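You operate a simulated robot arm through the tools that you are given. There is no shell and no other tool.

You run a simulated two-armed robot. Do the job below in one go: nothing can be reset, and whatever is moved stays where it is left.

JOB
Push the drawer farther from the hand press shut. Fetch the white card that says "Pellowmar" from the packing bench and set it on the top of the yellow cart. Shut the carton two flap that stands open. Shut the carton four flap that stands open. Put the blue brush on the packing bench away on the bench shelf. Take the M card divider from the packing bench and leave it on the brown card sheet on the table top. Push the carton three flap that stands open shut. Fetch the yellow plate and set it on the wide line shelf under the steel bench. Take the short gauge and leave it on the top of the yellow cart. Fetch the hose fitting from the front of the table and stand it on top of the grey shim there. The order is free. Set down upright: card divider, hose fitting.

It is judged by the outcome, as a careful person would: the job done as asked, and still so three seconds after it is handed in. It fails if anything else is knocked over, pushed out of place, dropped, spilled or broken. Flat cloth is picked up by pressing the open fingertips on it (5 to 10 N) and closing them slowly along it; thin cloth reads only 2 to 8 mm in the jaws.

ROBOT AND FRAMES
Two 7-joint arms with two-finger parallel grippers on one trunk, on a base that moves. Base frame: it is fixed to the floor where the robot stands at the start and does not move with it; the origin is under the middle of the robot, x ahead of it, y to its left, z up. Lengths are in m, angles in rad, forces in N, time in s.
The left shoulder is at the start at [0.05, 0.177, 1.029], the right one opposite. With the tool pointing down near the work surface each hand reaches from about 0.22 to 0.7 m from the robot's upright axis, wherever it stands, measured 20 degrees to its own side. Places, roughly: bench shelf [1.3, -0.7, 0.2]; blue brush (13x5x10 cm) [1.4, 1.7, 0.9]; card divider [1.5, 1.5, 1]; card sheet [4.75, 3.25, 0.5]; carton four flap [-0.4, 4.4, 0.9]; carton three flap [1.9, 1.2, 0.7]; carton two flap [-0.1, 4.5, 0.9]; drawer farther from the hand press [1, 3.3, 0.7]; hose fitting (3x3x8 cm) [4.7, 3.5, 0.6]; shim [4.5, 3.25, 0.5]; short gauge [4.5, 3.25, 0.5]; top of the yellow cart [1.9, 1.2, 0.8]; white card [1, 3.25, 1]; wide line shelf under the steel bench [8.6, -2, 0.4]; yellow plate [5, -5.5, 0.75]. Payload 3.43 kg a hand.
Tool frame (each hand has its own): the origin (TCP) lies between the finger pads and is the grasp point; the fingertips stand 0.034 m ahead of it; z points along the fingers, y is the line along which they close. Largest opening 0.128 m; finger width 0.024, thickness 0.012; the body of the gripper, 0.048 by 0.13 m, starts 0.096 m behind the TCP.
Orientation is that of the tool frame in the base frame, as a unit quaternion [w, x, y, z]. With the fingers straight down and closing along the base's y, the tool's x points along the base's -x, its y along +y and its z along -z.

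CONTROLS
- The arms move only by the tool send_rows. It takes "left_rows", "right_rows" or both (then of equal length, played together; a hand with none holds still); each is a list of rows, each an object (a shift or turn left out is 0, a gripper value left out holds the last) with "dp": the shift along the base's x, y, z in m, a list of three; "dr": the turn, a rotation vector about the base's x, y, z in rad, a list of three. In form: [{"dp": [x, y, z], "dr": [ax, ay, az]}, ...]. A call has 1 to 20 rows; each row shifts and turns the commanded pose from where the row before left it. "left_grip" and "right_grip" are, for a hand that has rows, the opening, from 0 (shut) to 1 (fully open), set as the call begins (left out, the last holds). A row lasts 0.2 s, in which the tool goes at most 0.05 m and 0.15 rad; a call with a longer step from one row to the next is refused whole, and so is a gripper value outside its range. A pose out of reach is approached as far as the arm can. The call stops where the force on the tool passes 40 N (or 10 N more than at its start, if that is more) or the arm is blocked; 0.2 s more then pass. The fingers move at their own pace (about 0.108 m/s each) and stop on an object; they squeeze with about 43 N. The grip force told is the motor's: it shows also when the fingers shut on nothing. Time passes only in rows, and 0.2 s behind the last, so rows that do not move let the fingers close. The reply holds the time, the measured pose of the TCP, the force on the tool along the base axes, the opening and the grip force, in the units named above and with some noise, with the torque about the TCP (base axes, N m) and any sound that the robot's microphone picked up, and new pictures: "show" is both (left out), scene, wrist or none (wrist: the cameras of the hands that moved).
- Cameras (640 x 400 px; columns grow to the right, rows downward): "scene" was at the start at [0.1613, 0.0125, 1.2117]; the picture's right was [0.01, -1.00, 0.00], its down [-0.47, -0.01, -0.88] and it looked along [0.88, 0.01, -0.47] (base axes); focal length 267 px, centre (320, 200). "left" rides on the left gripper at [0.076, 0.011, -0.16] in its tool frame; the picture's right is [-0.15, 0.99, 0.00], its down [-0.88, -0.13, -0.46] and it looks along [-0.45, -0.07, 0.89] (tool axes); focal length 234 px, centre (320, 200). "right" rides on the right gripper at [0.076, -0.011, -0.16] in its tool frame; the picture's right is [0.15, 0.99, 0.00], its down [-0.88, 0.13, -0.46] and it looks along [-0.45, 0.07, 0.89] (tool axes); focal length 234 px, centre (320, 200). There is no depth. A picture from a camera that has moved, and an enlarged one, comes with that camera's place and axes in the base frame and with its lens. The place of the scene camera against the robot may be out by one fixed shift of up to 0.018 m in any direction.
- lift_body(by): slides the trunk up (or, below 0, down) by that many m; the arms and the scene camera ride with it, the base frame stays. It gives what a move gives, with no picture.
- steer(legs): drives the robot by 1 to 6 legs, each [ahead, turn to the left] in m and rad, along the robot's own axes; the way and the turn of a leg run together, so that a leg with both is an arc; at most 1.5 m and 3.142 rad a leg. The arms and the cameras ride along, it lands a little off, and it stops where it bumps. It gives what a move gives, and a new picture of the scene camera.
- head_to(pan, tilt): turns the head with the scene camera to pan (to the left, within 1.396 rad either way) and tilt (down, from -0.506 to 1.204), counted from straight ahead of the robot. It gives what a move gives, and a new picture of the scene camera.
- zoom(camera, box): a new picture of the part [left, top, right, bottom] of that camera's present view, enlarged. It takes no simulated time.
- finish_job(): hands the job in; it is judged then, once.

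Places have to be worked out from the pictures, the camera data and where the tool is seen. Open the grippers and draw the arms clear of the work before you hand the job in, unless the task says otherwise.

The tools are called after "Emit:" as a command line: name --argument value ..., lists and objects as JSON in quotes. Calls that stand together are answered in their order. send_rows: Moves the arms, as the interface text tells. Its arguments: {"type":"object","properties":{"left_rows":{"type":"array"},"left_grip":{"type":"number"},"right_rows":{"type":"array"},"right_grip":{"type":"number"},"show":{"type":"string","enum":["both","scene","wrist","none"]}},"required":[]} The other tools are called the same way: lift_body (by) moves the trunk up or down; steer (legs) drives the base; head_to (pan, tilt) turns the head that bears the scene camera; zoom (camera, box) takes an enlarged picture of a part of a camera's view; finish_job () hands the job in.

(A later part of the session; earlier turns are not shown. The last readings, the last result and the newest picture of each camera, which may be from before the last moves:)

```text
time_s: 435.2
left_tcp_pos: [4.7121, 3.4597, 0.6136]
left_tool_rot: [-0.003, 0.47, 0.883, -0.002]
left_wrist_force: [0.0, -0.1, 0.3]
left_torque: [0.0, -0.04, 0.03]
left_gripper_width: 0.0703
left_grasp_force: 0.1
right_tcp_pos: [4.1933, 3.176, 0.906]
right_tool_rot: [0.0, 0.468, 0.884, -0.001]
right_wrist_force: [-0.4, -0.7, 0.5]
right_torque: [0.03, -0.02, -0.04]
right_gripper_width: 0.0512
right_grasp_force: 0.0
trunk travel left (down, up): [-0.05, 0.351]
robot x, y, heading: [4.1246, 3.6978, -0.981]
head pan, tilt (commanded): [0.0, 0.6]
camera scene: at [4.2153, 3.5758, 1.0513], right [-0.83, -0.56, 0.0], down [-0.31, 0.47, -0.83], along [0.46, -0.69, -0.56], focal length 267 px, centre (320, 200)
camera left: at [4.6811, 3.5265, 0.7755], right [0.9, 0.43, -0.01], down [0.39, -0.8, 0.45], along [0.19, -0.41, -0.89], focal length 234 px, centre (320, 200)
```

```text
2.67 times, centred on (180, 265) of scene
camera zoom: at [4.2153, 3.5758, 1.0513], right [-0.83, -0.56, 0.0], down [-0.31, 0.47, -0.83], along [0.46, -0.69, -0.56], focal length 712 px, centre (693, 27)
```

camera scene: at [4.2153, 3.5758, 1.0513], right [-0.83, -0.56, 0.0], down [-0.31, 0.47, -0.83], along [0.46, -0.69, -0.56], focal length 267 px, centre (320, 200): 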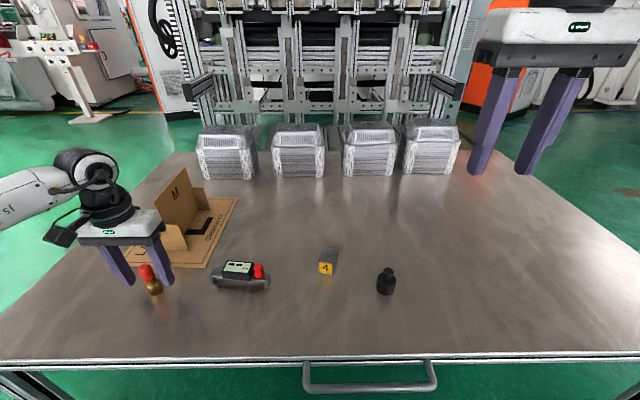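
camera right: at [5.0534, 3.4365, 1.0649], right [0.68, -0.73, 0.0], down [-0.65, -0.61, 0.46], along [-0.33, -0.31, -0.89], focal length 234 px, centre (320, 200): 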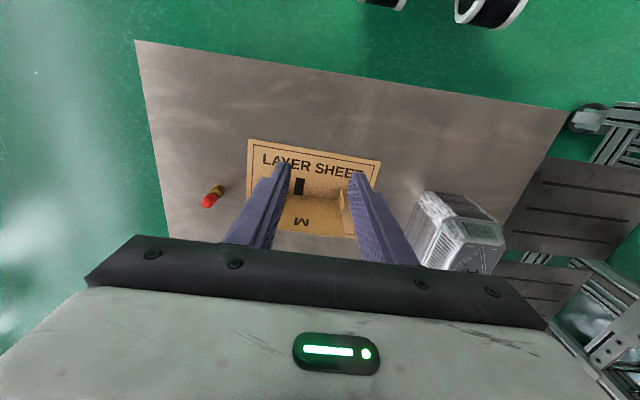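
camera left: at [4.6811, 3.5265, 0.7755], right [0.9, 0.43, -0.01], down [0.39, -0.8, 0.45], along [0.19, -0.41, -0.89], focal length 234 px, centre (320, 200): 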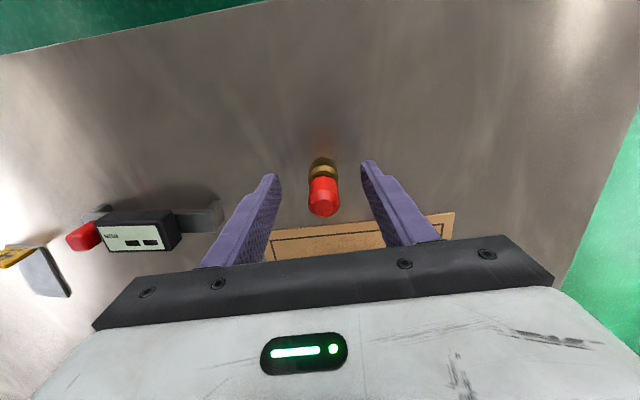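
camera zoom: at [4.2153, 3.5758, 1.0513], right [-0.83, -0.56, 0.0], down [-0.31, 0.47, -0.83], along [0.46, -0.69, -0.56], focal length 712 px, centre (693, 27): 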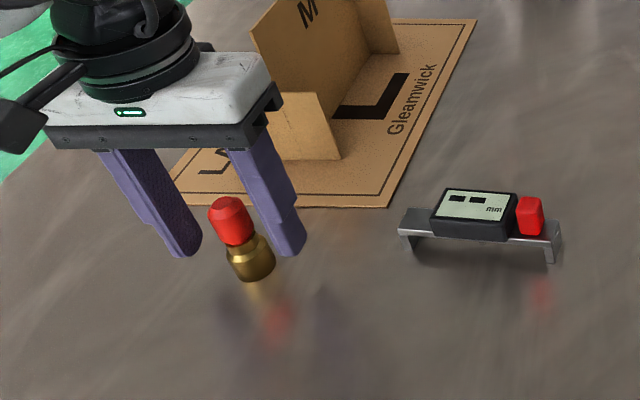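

The fitting stands between the fingers. I close and lift slightly.

Emit:
send_rows --left_rows '[{}, {}, {}, {}]' --left_grip 0 --show "wrist"

Emit:
send_rows --left_rows '[{"dp": [0, 0, 0.02]}, {"dp": [0, 0, 0.04]}, {"dp": [0, 0, 0.045]}, {"dp": [0, 0, 0.045]}]'

```text
time_s: 436.2
left_tcp_pos: [4.713, 3.459, 0.6147]
left_tool_rot: [-0.005, 0.469, 0.883, -0.001]
left_wrist_force: [-1.0, -0.1, 0.2]
left_torque: [-0.01, 0.03, 0.04]
left_gripper_width: 0.0226
left_grasp_force: 43.1
right_tcp_pos: [4.1927, 3.1759, 0.9052]
right_tool_rot: [0.0, 0.468, 0.884, -0.001]
right_wrist_force: [-0.2, 0.3, -0.5]
right_torque: [0.02, 0.02, -0.01]
right_gripper_width: 0.0512
right_grasp_force: 0.2
trunk travel left (down, up): [-0.05, 0.351]
robot x, y, heading: [4.1267, 3.6939, -0.978]
head pan, tilt (commanded): [0.0, 0.6]
camera left: at [4.6811, 3.5266, 0.7758], right [0.9, 0.43, -0.01], down [0.39, -0.8, 0.45], along [0.19, -0.41, -0.89], focal length 234 px, centre (320, 200)
```

left: 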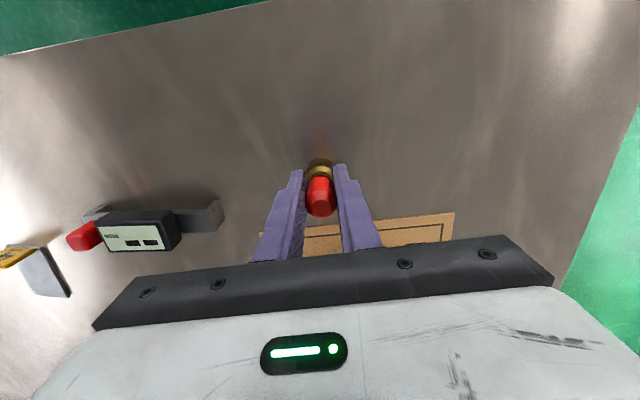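

```text
time_s: 437.2
left_tcp_pos: [4.7098, 3.4595, 0.7675]
left_tool_rot: [-0.004, 0.469, 0.883, -0.002]
left_wrist_force: [-0.1, 0.1, -1.1]
left_torque: [-0.01, 0.01, -0.03]
left_gripper_width: 0.0224
left_grasp_force: 43.1
right_tcp_pos: [4.1931, 3.1754, 0.9067]
right_tool_rot: [0.0, 0.468, 0.884, -0.001]
right_wrist_force: [0.3, 0.7, -0.3]
right_torque: [-0.01, 0.02, -0.03]
right_gripper_width: 0.0514
right_grasp_force: 0.1
trunk travel left (down, up): [-0.05, 0.351]
robot x, y, heading: [4.1264, 3.7002, -0.983]
head pan, tilt (commanded): [0.0, 0.6]
camera scene: at [4.2153, 3.5758, 1.0513], right [-0.83, -0.56, 0.0], down [-0.31, 0.47, -0.83], along [0.46, -0.69, -0.56], focal length 267 px, centre (320, 200)
camera left: at [4.68, 3.5267, 0.9281], right [0.9, 0.43, -0.01], down [0.39, -0.8, 0.45], along [0.19, -0.41, -0.89], focal length 234 px, centre (320, 200)
```

scene: 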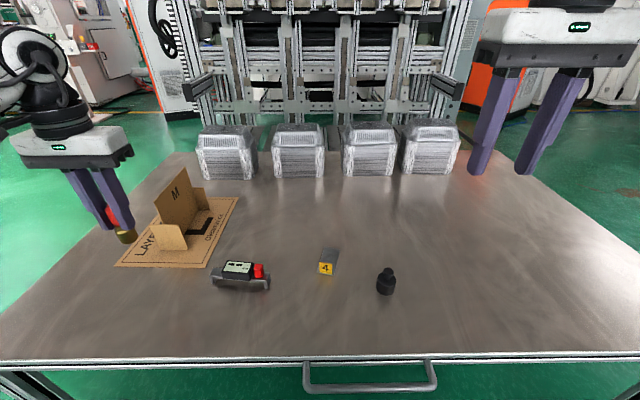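
left: 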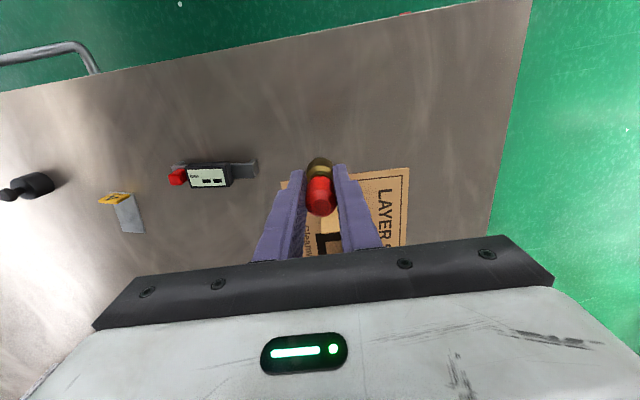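

Fitting gripped firmly. I carry it over toward the shim (passing above the gauge) and shift the right hand out of the way.

Emit:
send_rows --left_rows '[{"dp": [-0.0279, -0.0321, -0.004]}, {"dp": [-0.0279, -0.0321, -0.004]}, {"dp": [-0.0279, -0.0321, -0.004]}, {"dp": [-0.0279, -0.0321, -0.004]}, {"dp": [-0.0279, -0.0321, -0.004]}, {"dp": [-0.0279, -0.0321, -0.004]}, {"dp": [-0.0279, -0.0321, -0.004]}, {"dp": [-0.0279, -0.0321, -0.004]}, {"dp": [-0.0279, -0.0321, -0.004]}]' --right_rows '[{"dp": [-0.017, -0.0047, 0]}, {"dp": [-0.017, -0.0047, 0]}, {"dp": [-0.017, -0.0047, 0]}, {"dp": [-0.017, -0.0047, 0]}, {"dp": [-0.017, -0.0047, 0]}, {"dp": [-0.017, -0.0047, 0]}, {"dp": [-0.017, -0.0047, 0]}, {"dp": [-0.017, -0.0047, 0]}, {"dp": [-0.017, -0.0047, 0]}]'

```text
time_s: 439.2
left_tcp_pos: [4.4636, 3.1928, 0.7236]
left_tool_rot: [-0.005, 0.464, 0.886, -0.003]
left_wrist_force: [0.2, 0.0, -1.4]
left_torque: [-0.04, 0.03, -0.02]
left_gripper_width: 0.0222
left_grasp_force: 42.9
left hand out of reach, approached as far as the arm can: row 9
right_tcp_pos: [4.041, 3.1328, 0.9045]
right_tool_rot: [-0.001, 0.468, 0.884, 0.0]
right_wrist_force: [0.1, 0.8, -0.1]
right_torque: [0.02, 0.02, 0.02]
right_gripper_width: 0.0514
right_grasp_force: 0.1
trunk travel left (down, up): [-0.05, 0.351]
robot x, y, heading: [4.1272, 3.6947, -0.984]
head pan, tilt (commanded): [0.0, 0.6]
camera scene: at [4.2156, 3.5756, 1.0512], right [-0.83, -0.56, 0.0], down [-0.31, 0.47, -0.82], along [0.46, -0.69, -0.57], focal length 267 px, centre (320, 200)
camera right: at [3.9884, 3.1895, 1.0642], right [0.74, 0.68, 0.0], down [0.6, -0.65, 0.45], along [0.31, -0.33, -0.89], focal length 234 px, centre (320, 200)
camera left: at [4.4319, 3.2597, 0.8851], right [0.9, 0.44, -0.01], down [0.4, -0.8, 0.45], along [0.19, -0.41, -0.89], focal length 234 px, centre (320, 200)
```

scene: 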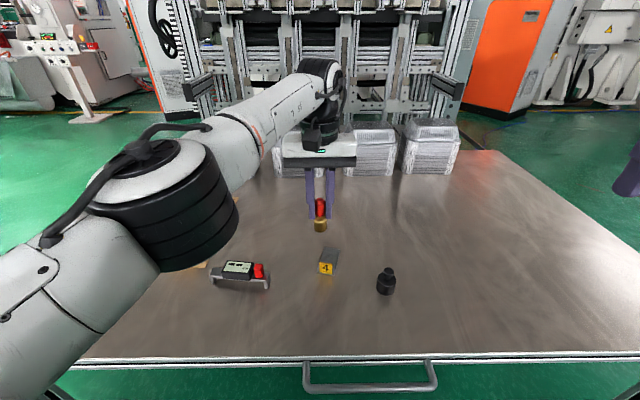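
right: 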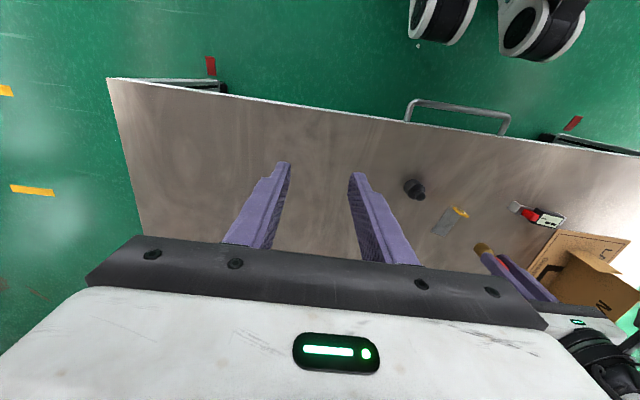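
left: 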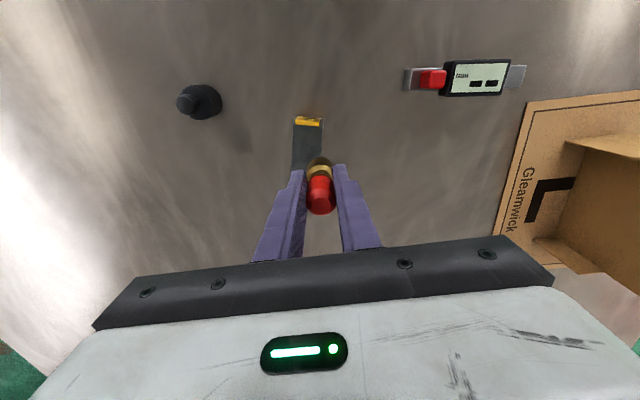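

The shim plate lies just under/behind the fitting, with its yellow tab upright at the near edge. I lower and shift onto the plate's centre (U≈5.464, V≈0.150).

Emit:
send_rows --left_rows '[{"dp": [0, 0, -0.03]}, {"dp": [-0.004, -0.011, -0.02]}, {"dp": [-0.004, -0.011, 0]}]'

Emit:
zoom --camera "scene" --box '[260, 170, 400, 290]'

```text
time_s: 440.2
left_tcp_pos: [4.4862, 3.1907, 0.6779]
left_tool_rot: [-0.002, 0.443, 0.896, -0.008]
left_wrist_force: [0.4, 0.0, -0.5]
left_torque: [-0.02, -0.03, -0.02]
left_gripper_width: 0.0225
left_grasp_force: 43.3
left hand out of reach, approached as far as the arm can: row 2, 3
right_tcp_pos: [4.0422, 3.1343, 0.9056]
right_tool_rot: [0.0, 0.467, 0.884, -0.001]
right_wrist_force: [0.1, -0.7, 1.0]
right_torque: [0.02, 0.04, 0.0]
right_gripper_width: 0.051
right_grasp_force: 0.1
trunk travel left (down, up): [-0.05, 0.351]
robot x, y, heading: [4.1255, 3.6972, -0.981]
head pan, tilt (commanded): [0.0, 0.6]
stopped in row 3 (left hand): the arm was blocked; the commanded pose is now the measured one
camera scene: at [4.2155, 3.5758, 1.0513], right [-0.83, -0.56, 0.0], down [-0.31, 0.47, -0.82], along [0.46, -0.69, -0.57], focal length 267 px, centre (320, 200)
camera left: at [4.4515, 3.2581, 0.8383], right [0.88, 0.48, -0.02], down [0.43, -0.77, 0.46], along [0.21, -0.41, -0.89], focal length 234 px, centre (320, 200)
```

scene: 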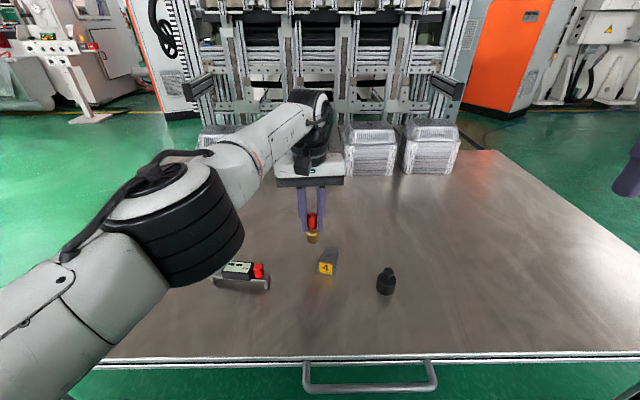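
left: 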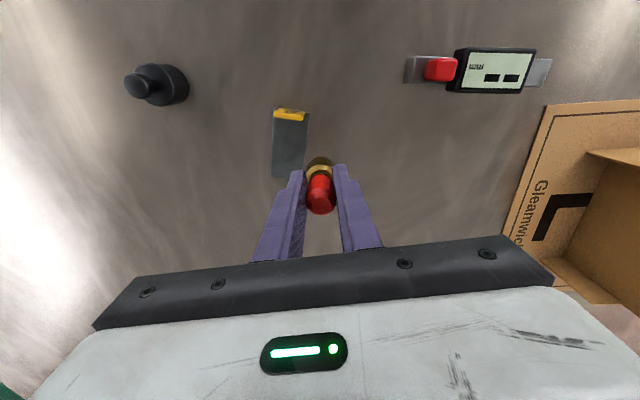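

```text
3.33 times, centred on (330, 230) of scene
camera zoom: at [4.2155, 3.5758, 1.0513], right [-0.83, -0.56, 0.0], down [-0.31, 0.47, -0.82], along [0.46, -0.69, -0.57], focal length 890 px, centre (287, 100)
```

zoom: 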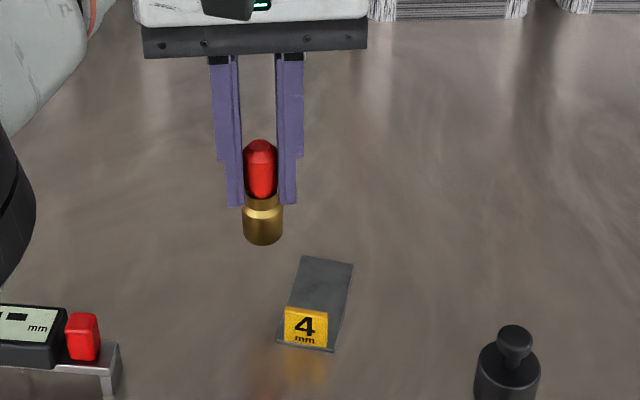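

The left arm is at its limit there. I lift and pull the fitting back to a comfortable pose, level it, then shift the whole robot ~0.22 m to the right.

Emit:
send_rows --left_rows '[{"dp": [0, 0, 0.04]}, {"dp": [0.01, 0.03, 0.03]}, {"dp": [0.0137, 0.0393, 0.008], "dr": [0.0125, -0.0107, -0.03]}, {"dp": [0.0137, 0.0393, 0.008], "dr": [0, 0, -0.0288]}, {"dp": [0.0137, 0.0393, 0.008]}, {"dp": [0.0137, 0.0393, 0.008]}, {"dp": [0.0137, 0.0393, 0.008]}]' --show "none"

Emit:
steer --legs '[[-0.25, 0.0], [0.0, -1.571], [0.22, 0.0], [0.0, 1.571], [0.24, 0.0]]'

Emit:
zoom --camera "left" --box '[0, 0, 640, 400]'

```text
time_s: 441.8
left_tcp_pos: [4.5628, 3.4182, 0.7892]
left_tool_rot: [-0.001, 0.474, 0.881, 0.001]
left_wrist_force: [-0.3, -0.6, -0.8]
left_torque: [0.02, 0.01, -0.03]
left_gripper_width: 0.0221
left_grasp_force: 43.3
right_tcp_pos: [4.0407, 3.1335, 0.9043]
right_tool_rot: [-0.001, 0.467, 0.884, -0.001]
right_wrist_force: [-0.5, -1.0, 0.3]
right_torque: [0.06, -0.02, 0.01]
right_gripper_width: 0.0514
right_grasp_force: 0.1
trunk travel left (down, up): [-0.05, 0.351]
robot x, y, heading: [4.1244, 3.6956, -0.984]
head pan, tilt (commanded): [0.0, 0.6]
```

```text
time_s: 453.8
left_tcp_pos: [4.3892, 3.3168, 0.789]
left_tool_rot: [0.0, 0.46, 0.888, 0.0]
left_wrist_force: [1.1, 0.1, -0.1]
left_torque: [0.0, 0.01, 0.01]
left_gripper_width: 0.0221
left_grasp_force: 43.3
right_tcp_pos: [3.8769, 3.0198, 0.9049]
right_tool_rot: [0.0, 0.455, 0.891, 0.0]
right_wrist_force: [1.0, -0.1, 1.4]
right_torque: [-0.02, 0.0, 0.01]
right_gripper_width: 0.0514
right_grasp_force: 0.0
trunk travel left (down, up): [-0.05, 0.351]
robot x, y, heading: [3.9475, 3.5851, -0.954]
head pan, tilt (commanded): [0.0, 0.6]
camera scene: at [4.0382, 3.4669, 1.0513], right [-0.82, -0.58, 0.0], down [-0.33, 0.46, -0.83], along [0.48, -0.67, -0.56], focal length 267 px, centre (320, 200)
```

scene: 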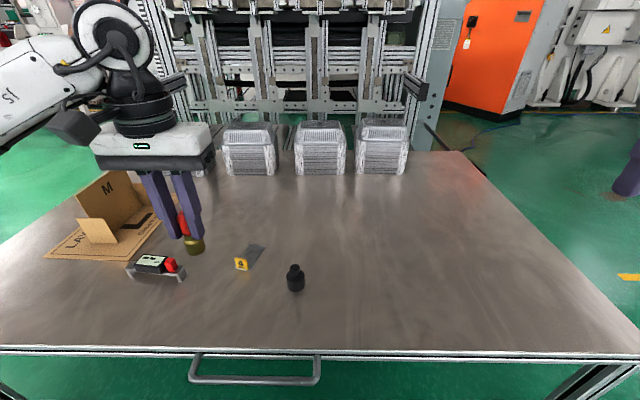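

```text
1.00 times, centred on (320, 200) of left (not enlarged: the box is as wide or as high as the picture)
camera zoom: at [4.3558, 3.3851, 0.9501], right [0.89, 0.45, 0.0], down [0.4, -0.8, 0.46], along [0.21, -0.41, -0.89], focal length 234 px, centre (320, 200)
```

zoom: 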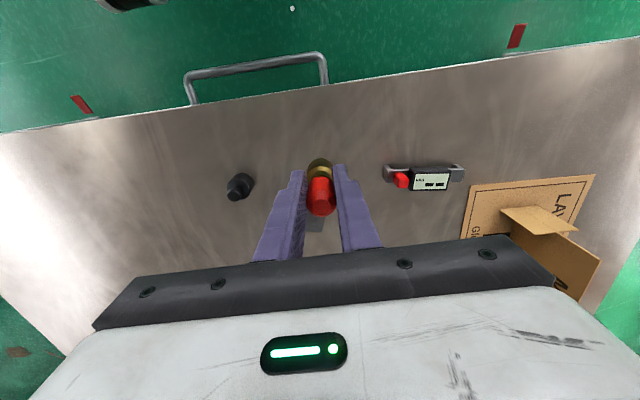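

Now the shim lies straight ahead of the left shoulder. I move the fitting forward over the plate.

Emit:
send_rows --left_rows '[{"dp": [0.0165, -0.0365, -0.015]}, {"dp": [0.0165, -0.0365, -0.015]}, {"dp": [0.0165, -0.0365, -0.015]}, {"dp": [0.0165, -0.0365, -0.015]}]'

Emit:
zoom --camera "left" --box '[240, 80, 400, 240]'

```text
time_s: 454.8
left_tcp_pos: [4.4545, 3.1727, 0.7282]
left_tool_rot: [0.0, 0.462, 0.887, 0.001]
left_wrist_force: [0.3, 0.4, -1.6]
left_torque: [-0.01, 0.01, 0.01]
left_gripper_width: 0.0223
left_grasp_force: 42.9
right_tcp_pos: [3.8765, 3.02, 0.9051]
right_tool_rot: [-0.001, 0.455, 0.89, -0.001]
right_wrist_force: [-0.2, -0.1, 1.1]
right_torque: [-0.02, 0.0, -0.03]
right_gripper_width: 0.0511
right_grasp_force: 0.0
trunk travel left (down, up): [-0.05, 0.351]
robot x, y, heading: [3.9453, 3.5829, -0.957]
head pan, tilt (commanded): [0.0, 0.6]
camera scene: at [4.0381, 3.4668, 1.0513], right [-0.82, -0.58, 0.0], down [-0.33, 0.46, -0.82], along [0.48, -0.67, -0.57], focal length 267 px, centre (320, 200)
camera left: at [4.4201, 3.2393, 0.8895], right [0.89, 0.45, 0.0], down [0.4, -0.8, 0.46], along [0.21, -0.41, -0.89], focal length 234 px, centre (320, 200)
```

scene: 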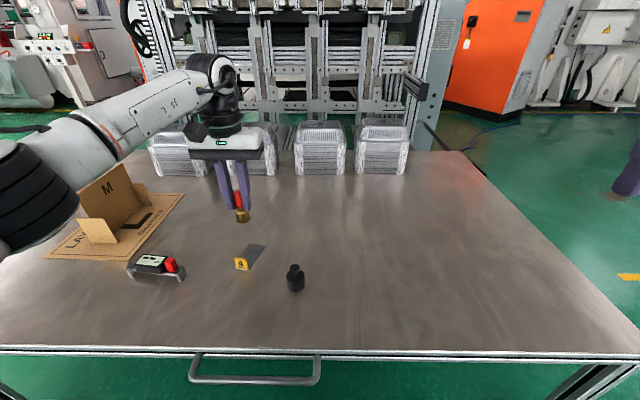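
left: 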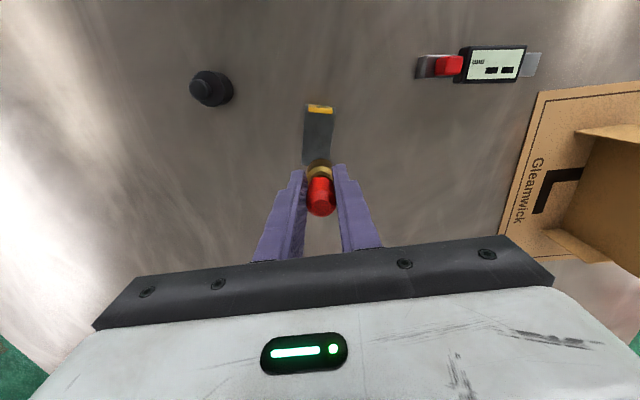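

```text
2.50 times, centred on (320, 160) of left
camera zoom: at [4.4201, 3.2393, 0.8895], right [0.89, 0.45, 0.0], down [0.4, -0.8, 0.46], along [0.21, -0.41, -0.89], focal length 585 px, centre (320, 300)
```

zoom: 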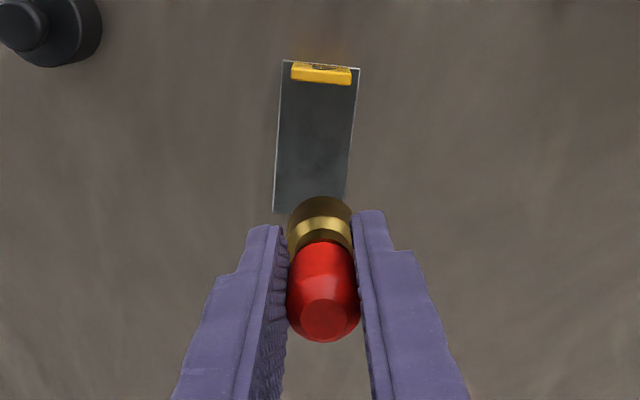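

The plate's centre (clear of the tab) is (U 5.462, V 0.152) and the fitting is right above it. I lower gradually.

Emit:
send_rows --left_rows '[{"dp": [-0.0015, -0.001, -0.04]}, {"dp": [0, 0, -0.03]}, {"dp": [0, 0, -0.018]}, {"dp": [0, 0, -0.008]}]'

Emit:
zoom --camera "scene" --box '[190, 180, 310, 290]'

Emit:
zoom --camera "left" --box '[240, 80, 400, 240]'

```text
time_s: 455.8
left_tcp_pos: [4.4547, 3.172, 0.6324]
left_tool_rot: [0.0, 0.461, 0.888, 0.0]
left_wrist_force: [0.4, 0.6, -1.0]
left_torque: [0.02, -0.01, 0.03]
left_gripper_width: 0.0219
left_grasp_force: 43.3
right_tcp_pos: [3.8769, 3.0198, 0.9046]
right_tool_rot: [0.0, 0.455, 0.891, -0.001]
right_wrist_force: [-0.5, 0.0, 0.4]
right_torque: [0.0, 0.02, 0.01]
right_gripper_width: 0.0512
right_grasp_force: 0.1
trunk travel left (down, up): [-0.05, 0.351]
robot x, y, heading: [3.9445, 3.5833, -0.952]
head pan, tilt (commanded): [0.0, 0.6]
camera scene: at [4.0383, 3.4669, 1.0513], right [-0.82, -0.58, 0.0], down [-0.33, 0.46, -0.82], along [0.48, -0.67, -0.57], focal length 267 px, centre (320, 200)
camera left: at [4.4207, 3.2389, 0.7937], right [0.89, 0.45, 0.0], down [0.4, -0.79, 0.46], along [0.21, -0.41, -0.89], focal length 234 px, centre (320, 200)
```

scene: 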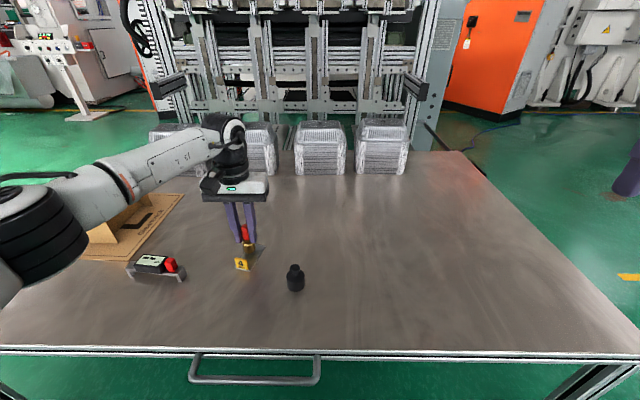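
left: 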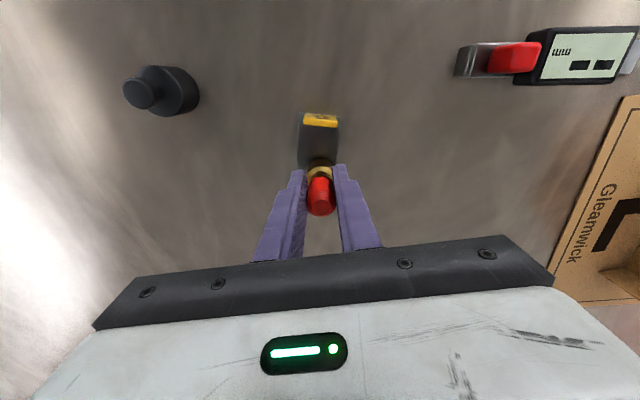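

```text
3.64 times, centred on (250, 235) of scene
camera zoom: at [4.0383, 3.4669, 1.0513], right [-0.82, -0.58, 0.0], down [-0.33, 0.46, -0.82], along [0.48, -0.67, -0.57], focal length 971 px, centre (574, 73)
```

zoom: 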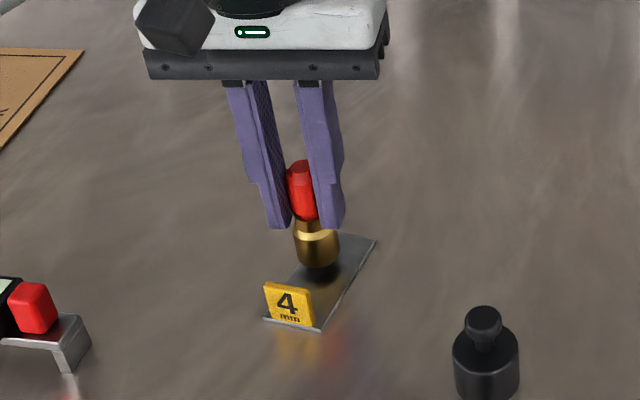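

```text
2.50 times, centred on (320, 160) of left
camera zoom: at [4.4207, 3.2389, 0.7937], right [0.89, 0.45, 0.0], down [0.4, -0.79, 0.46], along [0.21, -0.41, -0.89], focal length 585 px, centre (320, 300)
```

zoom: 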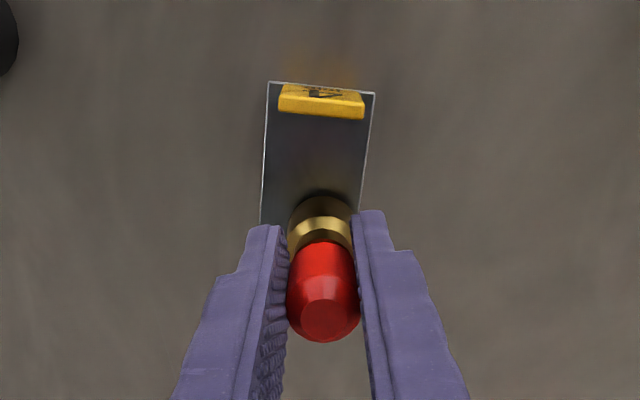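

The fitting hovers ~1 cm over the middle of the plate. I lower in millimetre steps until it touches.

Emit:
send_rows --left_rows '[{"dp": [-0.002, 0, -0.005]}, {"dp": [0, 0, -0.004]}, {"dp": [0, 0, -0.003]}]' --show "none"

Emit:
zoom --camera "scene" --box '[190, 180, 310, 290]'

```text
time_s: 456.6
left_tcp_pos: [4.452, 3.1708, 0.6235]
left_tool_rot: [0.002, 0.46, 0.888, -0.001]
left_wrist_force: [-2.5, 3.9, 14.7]
left_torque: [0.24, 0.0, 0.0]
left_gripper_width: 0.0224
left_grasp_force: 43.5
right_tcp_pos: [3.8772, 3.0214, 0.9056]
right_tool_rot: [0.0, 0.455, 0.891, -0.001]
right_wrist_force: [-0.7, 0.8, -0.2]
right_torque: [-0.01, -0.03, 0.0]
right_gripper_width: 0.051
right_grasp_force: 0.0
trunk travel left (down, up): [-0.05, 0.351]
robot x, y, heading: [3.9459, 3.5834, -0.957]
head pan, tilt (commanded): [0.0, 0.6]
```

```text
3.64 times, centred on (250, 235) of scene
camera zoom: at [4.0373, 3.4678, 1.0519], right [-0.82, -0.58, 0.0], down [-0.33, 0.46, -0.83], along [0.48, -0.67, -0.56], focal length 971 px, centre (574, 73)
```

zoom: 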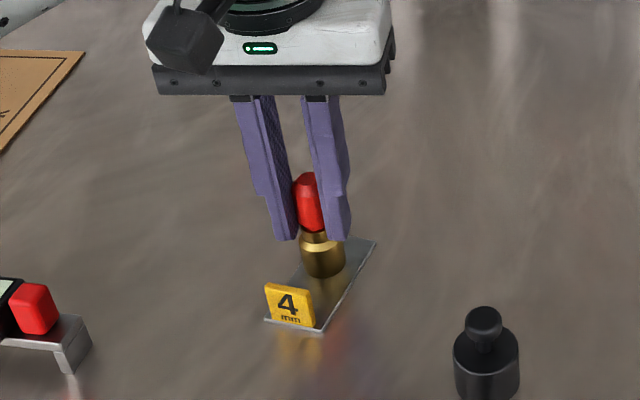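

It rests on the shim (15 N). I ease off 2 mm and open the gripper.

Emit:
send_rows --left_rows '[{"dp": [0, 0, 0.002]}, {}]' --show "none"

Emit:
send_rows --left_rows '[{}, {}, {}]' --left_grip 0.4 --show "none"

Emit:
zoom --camera "scene" --box '[190, 180, 310, 290]'

```text
time_s: 457.2
left_tcp_pos: [4.4516, 3.1722, 0.624]
left_tool_rot: [0.0, 0.461, 0.887, -0.001]
left_wrist_force: [0.3, -0.7, 8.3]
left_torque: [-0.08, 0.0, -0.03]
left_gripper_width: 0.0222
left_grasp_force: 42.8
right_tcp_pos: [3.8762, 3.02, 0.905]
right_tool_rot: [0.0, 0.454, 0.891, -0.001]
right_wrist_force: [-0.1, 0.7, 0.0]
right_torque: [-0.03, -0.01, -0.01]
right_gripper_width: 0.0512
right_grasp_force: 0.0
trunk travel left (down, up): [-0.05, 0.351]
robot x, y, heading: [3.9441, 3.5838, -0.951]
head pan, tilt (commanded): [0.0, 0.6]
```

```text
time_s: 458.0
left_tcp_pos: [4.4533, 3.1712, 0.6236]
left_tool_rot: [0.0, 0.46, 0.888, 0.0]
left_wrist_force: [-1.0, 0.5, 0.3]
left_torque: [-0.02, -0.02, 0.04]
left_gripper_width: 0.051
left_grasp_force: 0.0
right_tcp_pos: [3.8761, 3.0208, 0.905]
right_tool_rot: [0.0, 0.454, 0.891, -0.002]
right_wrist_force: [0.3, 0.1, -0.3]
right_torque: [0.01, -0.01, -0.02]
right_gripper_width: 0.0511
right_grasp_force: 0.1
trunk travel left (down, up): [-0.05, 0.351]
robot x, y, heading: [3.9471, 3.5866, -0.955]
head pan, tilt (commanded): [0.0, 0.6]
```

```text
3.64 times, centred on (250, 235) of scene
camera zoom: at [4.0382, 3.4669, 1.0513], right [-0.82, -0.58, 0.0], down [-0.33, 0.46, -0.83], along [0.48, -0.67, -0.56], focal length 971 px, centre (574, 73)
```

zoom: 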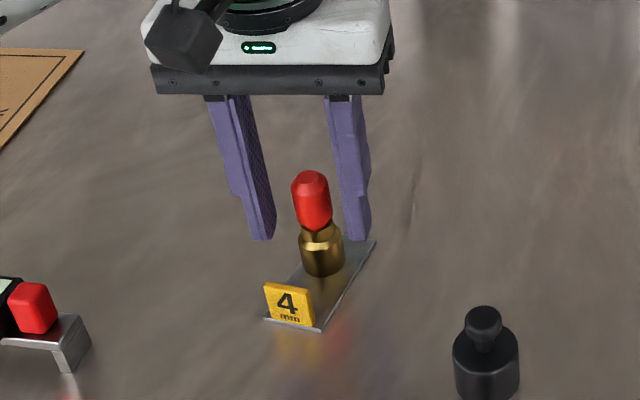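

The hose fitting stands free on the shim. I rise straight up, then yaw the left hand +90° toward the gauge.

Emit:
send_rows --left_rows '[{"dp": [0, 0, 0.02]}, {"dp": [0, 0, 0.04]}, {"dp": [0, 0, 0.045]}, {"dp": [0, 0, 0.045]}, {"dp": [0, 0, 0.03]}]' --show "scene"

Emit:
send_rows --left_rows '[{"dp": [0.0107, 0.016, 0], "dr": [0, 0, 0.1428]}, {"dp": [0.0107, 0.016, 0], "dr": [0, 0, 0.1428]}, {"dp": [0.0107, 0.016, 0], "dr": [0, 0, 0.1428]}, {"dp": [0.0107, 0.016, 0], "dr": [0, 0, 0.1428]}, {"dp": [0.0107, 0.016, 0], "dr": [0, 0, 0.1428]}, {"dp": [0.0107, 0.016, 0], "dr": [0, 0, 0.1428]}, {"dp": [0.0107, 0.016, 0], "dr": [0, 0, 0.1428]}, {"dp": [0.0107, 0.016, 0], "dr": [0, 0, 0.1428]}, {"dp": [0.0107, 0.016, 0], "dr": [0, 0, 0.1428]}, {"dp": [0.0107, 0.016, 0], "dr": [0, 0, 0.1428]}, {"dp": [0.0107, 0.016, 0], "dr": [0, 0, 0.1428]}]' --left_grip 0.7

```text
time_s: 459.2
left_tcp_pos: [4.453, 3.1706, 0.8038]
left_tool_rot: [0.001, 0.461, 0.887, 0.0]
left_wrist_force: [0.5, 0.4, -0.1]
left_torque: [0.07, 0.0, 0.01]
left_gripper_width: 0.0513
left_grasp_force: 0.1
right_tcp_pos: [3.8781, 3.0196, 0.9052]
right_tool_rot: [0.0, 0.454, 0.891, -0.001]
right_wrist_force: [-0.7, 0.2, 0.4]
right_torque: [0.01, 0.02, 0.01]
right_gripper_width: 0.0513
right_grasp_force: 0.0
trunk travel left (down, up): [-0.05, 0.351]
robot x, y, heading: [3.9484, 3.5874, -0.953]
head pan, tilt (commanded): [0.0, 0.6]
camera scene: at [4.0381, 3.4669, 1.0513], right [-0.82, -0.58, 0.0], down [-0.33, 0.46, -0.83], along [0.48, -0.67, -0.56], focal length 267 px, centre (320, 200)
```

scene: 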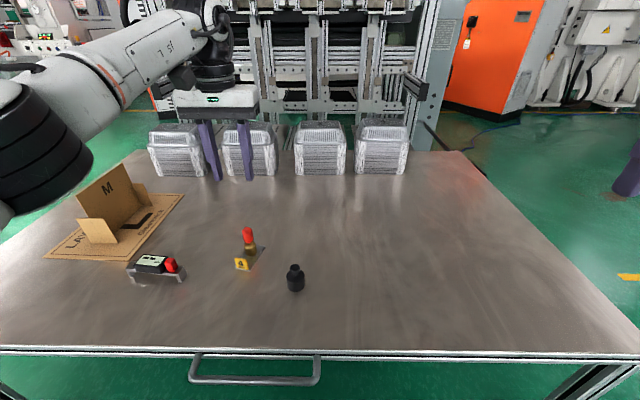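

```text
time_s: 461.6
left_tcp_pos: [4.5681, 3.3481, 0.8038]
left_tool_rot: [0.0, -0.304, 0.953, 0.0]
left_wrist_force: [0.9, 0.0, 0.8]
left_torque: [-0.06, 0.01, -0.02]
left_gripper_width: 0.0895
left_grasp_force: 0.0
right_tcp_pos: [3.8764, 3.0214, 0.9042]
right_tool_rot: [0.0, 0.455, 0.891, -0.001]
right_wrist_force: [-0.3, -0.2, 0.5]
right_torque: [0.0, 0.0, 0.0]
right_gripper_width: 0.0513
right_grasp_force: 0.0
trunk travel left (down, up): [-0.05, 0.351]
robot x, y, heading: [3.9464, 3.5818, -0.951]
head pan, tilt (commanded): [0.0, 0.6]
camera scene: at [4.0382, 3.4669, 1.0513], right [-0.82, -0.58, 0.0], down [-0.33, 0.46, -0.83], along [0.48, -0.67, -0.56], focal length 267 px, centre (320, 200)
camera left: at [4.5006, 3.3123, 0.9634], right [-0.45, 0.89, 0.0], down [0.79, 0.4, 0.46], along [0.41, 0.21, -0.89], focal length 234 px, centre (320, 200)
```

scene: 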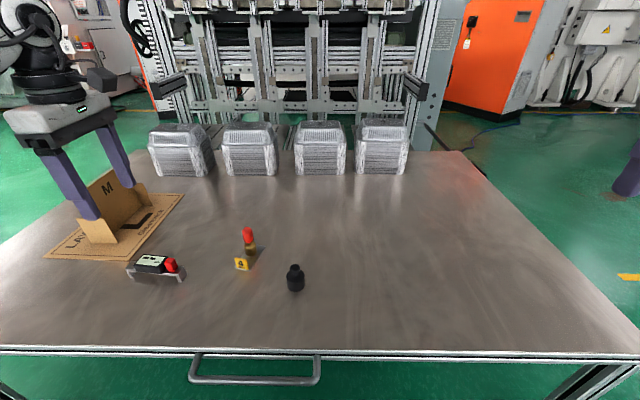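
left: 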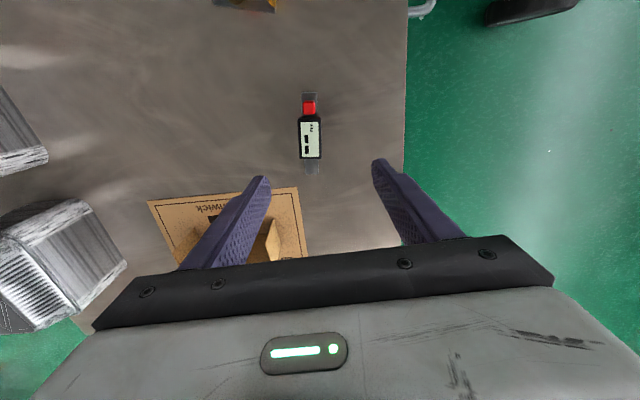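

The gauge's display box lies under the hand, 1.4 cm off across. I correct and descend to straddle it.

Emit:
send_rows --left_rows '[{"dp": [0.0078, -0.0116, 0]}, {"dp": [0, 0, -0.045]}, {"dp": [0, 0, -0.045]}, {"dp": [0, 0, -0.04]}]'

Emit:
zoom --camera "scene" --box '[80, 200, 240, 300]'

```text
time_s: 462.6
left_tcp_pos: [4.5764, 3.3363, 0.672]
left_tool_rot: [0.0, -0.303, 0.953, -0.001]
left_wrist_force: [-0.4, -0.2, 0.4]
left_torque: [-0.02, -0.03, 0.03]
left_gripper_width: 0.0896
left_grasp_force: 0.1
right_tcp_pos: [3.8757, 3.0205, 0.9056]
right_tool_rot: [-0.001, 0.455, 0.89, 0.0]
right_wrist_force: [-0.5, -0.6, 0.1]
right_torque: [0.0, -0.04, -0.01]
right_gripper_width: 0.0511
right_grasp_force: 0.1
trunk travel left (down, up): [-0.05, 0.351]
robot x, y, heading: [3.9413, 3.5849, -0.952]
head pan, tilt (commanded): [0.0, 0.6]
camera scene: at [4.0382, 3.4669, 1.0514], right [-0.82, -0.58, 0.0], down [-0.33, 0.46, -0.83], along [0.48, -0.67, -0.56], focal length 267 px, centre (320, 200)
camera left: at [4.5096, 3.3002, 0.8328], right [-0.45, 0.89, 0.0], down [0.79, 0.4, 0.46], along [0.41, 0.2, -0.89], focal length 234 px, centre (320, 200)
```

scene: 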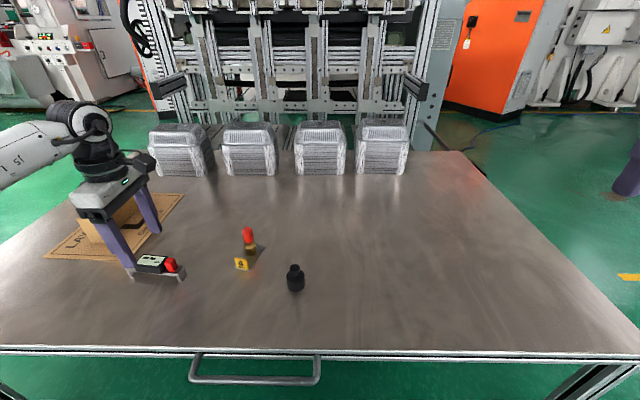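
left: 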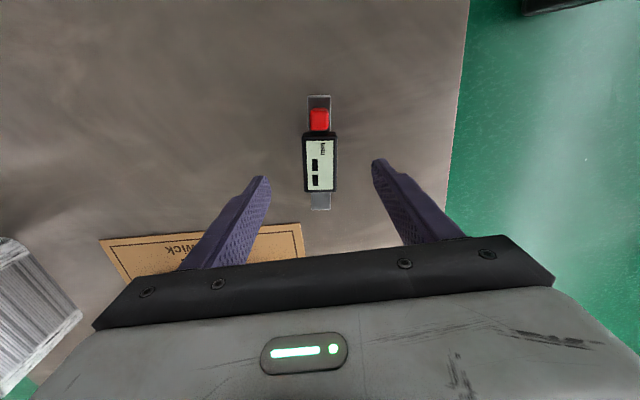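

```text
4.00 times, centred on (160, 250) of scene
camera zoom: at [4.0382, 3.4669, 1.0514], right [-0.82, -0.58, 0.0], down [-0.33, 0.46, -0.83], along [0.48, -0.67, -0.56], focal length 1068 px, centre (960, 0)
```

zoom: 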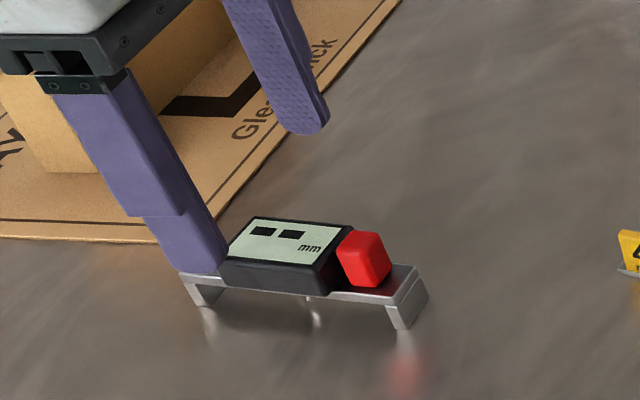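

Well centred on the display box. I go down the last 6.4 cm and close gently.

Emit:
send_rows --left_rows '[{"dp": [0, 0, -0.035]}, {"dp": [0, 0, -0.027]}]' --show "none"

Emit:
send_rows --left_rows '[{}, {}, {}, {}]' --left_grip 0.0

```text
time_s: 463.2
left_tcp_pos: [4.5772, 3.3372, 0.6098]
left_tool_rot: [0.0, -0.302, 0.953, 0.001]
left_wrist_force: [-0.8, -0.6, 0.2]
left_torque: [-0.02, -0.01, -0.01]
left_gripper_width: 0.0896
left_grasp_force: 0.1
right_tcp_pos: [3.8772, 3.0215, 0.9059]
right_tool_rot: [0.0, 0.455, 0.89, -0.001]
right_wrist_force: [0.1, 0.1, -0.5]
right_torque: [-0.01, 0.01, 0.01]
right_gripper_width: 0.0513
right_grasp_force: 0.0
trunk travel left (down, up): [-0.05, 0.351]
robot x, y, heading: [3.9469, 3.5855, -0.952]
head pan, tilt (commanded): [0.0, 0.6]
```

```text
time_s: 464.2
left_tcp_pos: [4.5765, 3.3367, 0.6114]
left_tool_rot: [-0.001, -0.302, 0.953, 0.0]
left_wrist_force: [-0.1, 0.1, -0.2]
left_torque: [-0.05, 0.07, 0.02]
left_gripper_width: 0.0351
left_grasp_force: 42.7
right_tcp_pos: [3.8778, 3.0203, 0.9058]
right_tool_rot: [-0.001, 0.455, 0.891, -0.001]
right_wrist_force: [-0.4, -0.3, -0.2]
right_torque: [0.02, 0.01, 0.0]
right_gripper_width: 0.051
right_grasp_force: 0.1
trunk travel left (down, up): [-0.05, 0.351]
robot x, y, heading: [3.9473, 3.5815, -0.956]
head pan, tilt (commanded): [0.0, 0.6]
camera scene: at [4.0382, 3.4669, 1.0513], right [-0.82, -0.58, 0.0], down [-0.33, 0.46, -0.83], along [0.48, -0.67, -0.56], focal length 267 px, centre (320, 200)
camera left: at [4.5097, 3.3004, 0.772], right [-0.45, 0.89, 0.0], down [0.79, 0.4, 0.46], along [0.41, 0.2, -0.89], focal length 234 px, centre (320, 200)
```

scene: 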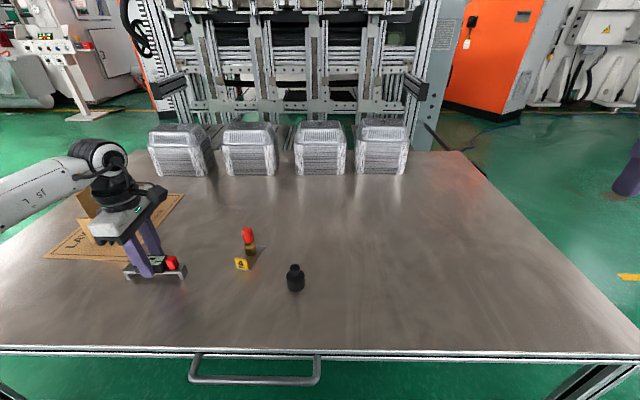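
left: 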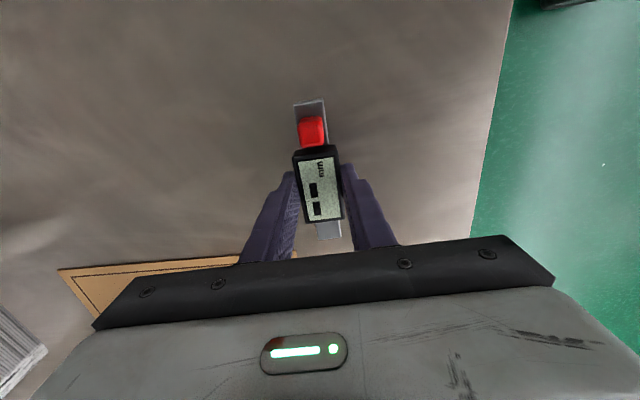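

Gauge gripped (35 mm). I lift it, raise the trunk, and drive back to the card holder behind the packing bench.

Emit:
send_rows --left_rows '[{"dp": [0, 0, 0.03]}, {"dp": [0, 0, 0.045]}, {"dp": [0, 0, 0.045]}, {"dp": [0, 0, 0.045]}, {"dp": [0, 0, 0.04]}]' --show "scene"

Emit:
lift_body --by 0.2

Emit:
steer --legs '[[-0.4, 0.0], [0.0, -2.027], [1.2, 0.0], [0.95, 0.0], [0.0, 0.43]]'

```text
time_s: 465.4
left_tcp_pos: [4.5785, 3.3363, 0.8151]
left_tool_rot: [0.001, -0.302, 0.953, 0.001]
left_wrist_force: [-0.1, 0.4, -1.4]
left_torque: [-0.01, 0.01, -0.02]
left_gripper_width: 0.0351
left_grasp_force: 42.9
right_tcp_pos: [3.8758, 3.0205, 0.905]
right_tool_rot: [-0.001, 0.455, 0.891, -0.001]
right_wrist_force: [0.0, -0.1, 0.1]
right_torque: [0.0, 0.0, 0.01]
right_gripper_width: 0.0512
right_grasp_force: 0.1
trunk travel left (down, up): [-0.05, 0.351]
robot x, y, heading: [3.9471, 3.5869, -0.954]
head pan, tilt (commanded): [0.0, 0.6]
camera scene: at [4.0382, 3.4668, 1.0513], right [-0.82, -0.58, 0.0], down [-0.33, 0.46, -0.83], along [0.48, -0.67, -0.56], focal length 267 px, centre (320, 200)
```

scene: 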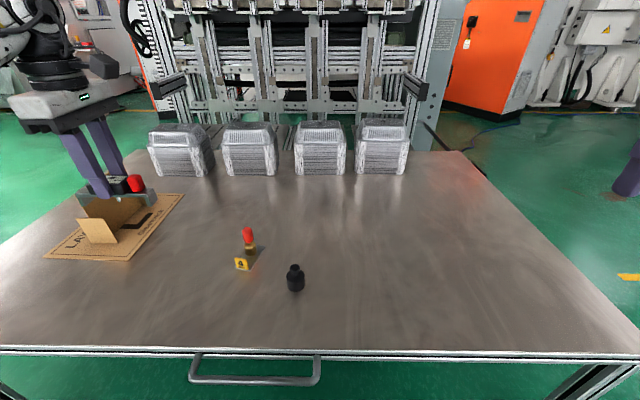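

```text
time_s: 467.6
left_tcp_pos: [4.5782, 3.3361, 1.0149]
left_tool_rot: [-0.001, -0.303, 0.953, 0.0]
left_wrist_force: [-0.2, -0.5, -1.0]
left_torque: [-0.02, 0.01, 0.01]
left_gripper_width: 0.035
left_grasp_force: 42.8
right_tcp_pos: [3.8756, 3.0198, 1.1052]
right_tool_rot: [-0.001, 0.455, 0.89, -0.001]
right_wrist_force: [-0.4, 0.2, -0.7]
right_torque: [0.0, 0.0, 0.0]
right_gripper_width: 0.051
right_grasp_force: 0.0
trunk travel left (down, up): [-0.25, 0.151]
robot x, y, heading: [3.9489, 3.5821, -0.952]
head pan, tilt (commanded): [0.0, 0.6]
```

```text
time_s: 486.4
left_tcp_pos: [1.3048, 2.9787, 1.0158]
left_tool_rot: [0.0, 0.487, 0.873, 0.0]
left_wrist_force: [-0.3, -0.4, -0.8]
left_torque: [-0.02, 0.01, 0.03]
left_gripper_width: 0.035
left_grasp_force: 42.3
right_tcp_pos: [1.034, 3.6975, 1.1046]
right_tool_rot: [-0.001, 0.96, 0.279, 0.0]
right_wrist_force: [0.4, -0.4, 0.3]
right_torque: [-0.02, 0.0, 0.0]
right_gripper_width: 0.0511
right_grasp_force: 0.0
trunk travel left (down, up): [-0.25, 0.151]
robot x, y, heading: [1.5935, 3.5928, -2.586]
head pan, tilt (commanded): [0.0, 0.6]
camera scene: at [1.4575, 3.5213, 1.2513], right [-0.53, 0.85, 0.0], down [0.48, 0.3, -0.82], along [-0.7, -0.44, -0.57], focal length 267 px, centre (320, 200)
```

scene: 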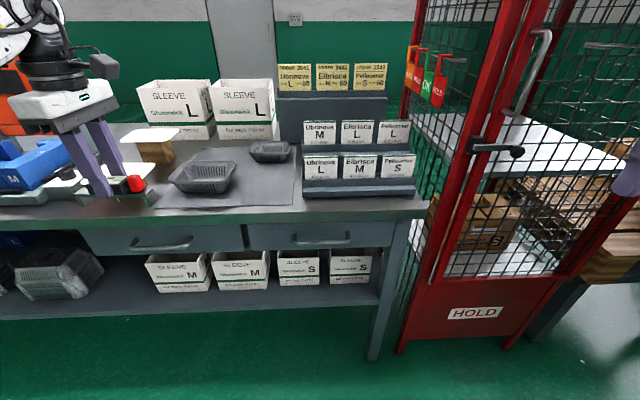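

From here and before, the S card's centre triangulates to (0.806,3.356,0.909). I tuck the left hand (gauge) back and up, and yaw the right hand −90° lined up with the card before moving in.

Emit:
send_rows --left_rows '[{"dp": [0.0151, 0.0101, 0.011]}, {"dp": [0.0151, 0.0101, 0.011]}, {"dp": [0.0151, 0.0101, 0.011]}, {"dp": [0.0151, 0.0101, 0.011]}, {"dp": [0.0151, 0.0101, 0.011]}, {"dp": [0.0151, 0.0101, 0.011]}, {"dp": [0.0151, 0.0101, 0.011]}, {"dp": [0.0151, 0.0101, 0.011]}, {"dp": [0.0151, 0.0101, 0.011]}, {"dp": [0.0151, 0.0101, 0.011]}, {"dp": [0.0151, 0.0101, 0.011]}]' --right_rows '[{"dp": [0.008, -0.0118, 0.009], "dr": [0, 0, -0.1428]}, {"dp": [0.008, -0.0118, 0.009], "dr": [0, 0, -0.1428]}, {"dp": [0.008, -0.0118, 0.009], "dr": [0, 0, -0.1428]}, {"dp": [0.008, -0.0118, 0.009], "dr": [0, 0, -0.1428]}, {"dp": [0.008, -0.0118, 0.009], "dr": [0, 0, -0.1428]}, {"dp": [0.008, -0.0118, 0.009], "dr": [0, 0, -0.1428]}, {"dp": [0.008, -0.0118, 0.009], "dr": [0, 0, -0.1428]}, {"dp": [0.008, -0.0118, 0.009], "dr": [0, 0, -0.1428]}, {"dp": [0.008, -0.0118, 0.009], "dr": [0, 0, -0.1428]}, {"dp": [0.008, -0.0118, 0.009], "dr": [0, 0, -0.1428]}, {"dp": [0.008, -0.0118, 0.009], "dr": [0, 0, -0.1428]}]' --right_grip 0.35

```text
time_s: 488.8
left_tcp_pos: [1.4722, 3.0893, 1.1376]
left_tool_rot: [-0.001, 0.487, 0.873, 0.0]
left_wrist_force: [0.3, 0.4, -1.1]
left_torque: [0.03, 0.03, -0.02]
left_gripper_width: 0.0352
left_grasp_force: 42.9
right_tcp_pos: [1.1214, 3.5686, 1.2056]
right_tool_rot: [-0.001, 0.876, -0.483, 0.0]
right_wrist_force: [0.4, -0.4, -0.6]
right_torque: [-0.02, 0.02, -0.02]
right_gripper_width: 0.0446
right_grasp_force: 0.0
trunk travel left (down, up): [-0.25, 0.151]
robot x, y, heading: [1.5925, 3.5922, -2.59]
head pan, tilt (commanded): [0.0, 0.6]
camera scene: at [1.4578, 3.5217, 1.2514], right [-0.53, 0.85, 0.0], down [0.48, 0.3, -0.83], along [-0.7, -0.44, -0.56], focal length 267 px, centre (320, 200)
camera right: at [1.1699, 3.5095, 1.365], right [-0.76, -0.65, 0.0], down [-0.58, 0.67, 0.46], along [-0.3, 0.35, -0.89], focal length 234 px, centre (320, 200)
camera left: at [1.4429, 3.1584, 1.2979], right [0.92, 0.4, 0.0], down [0.35, -0.82, 0.45], along [0.18, -0.42, -0.89], focal length 234 px, centre (320, 200)
```

scene: 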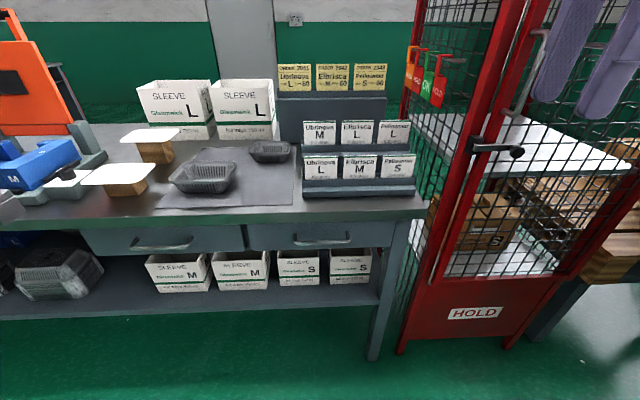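
right: 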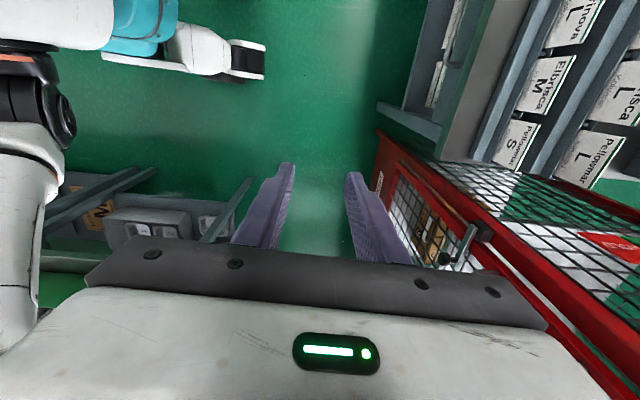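
left: 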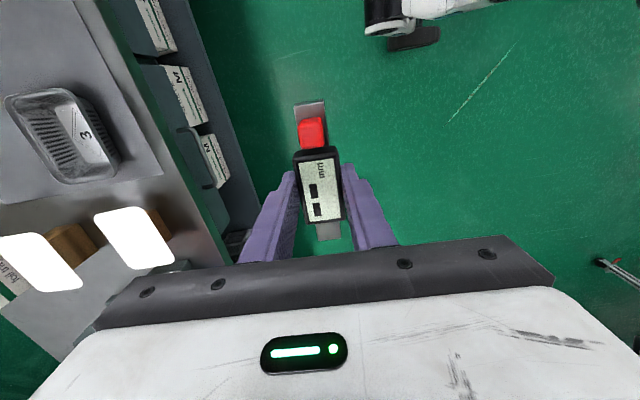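

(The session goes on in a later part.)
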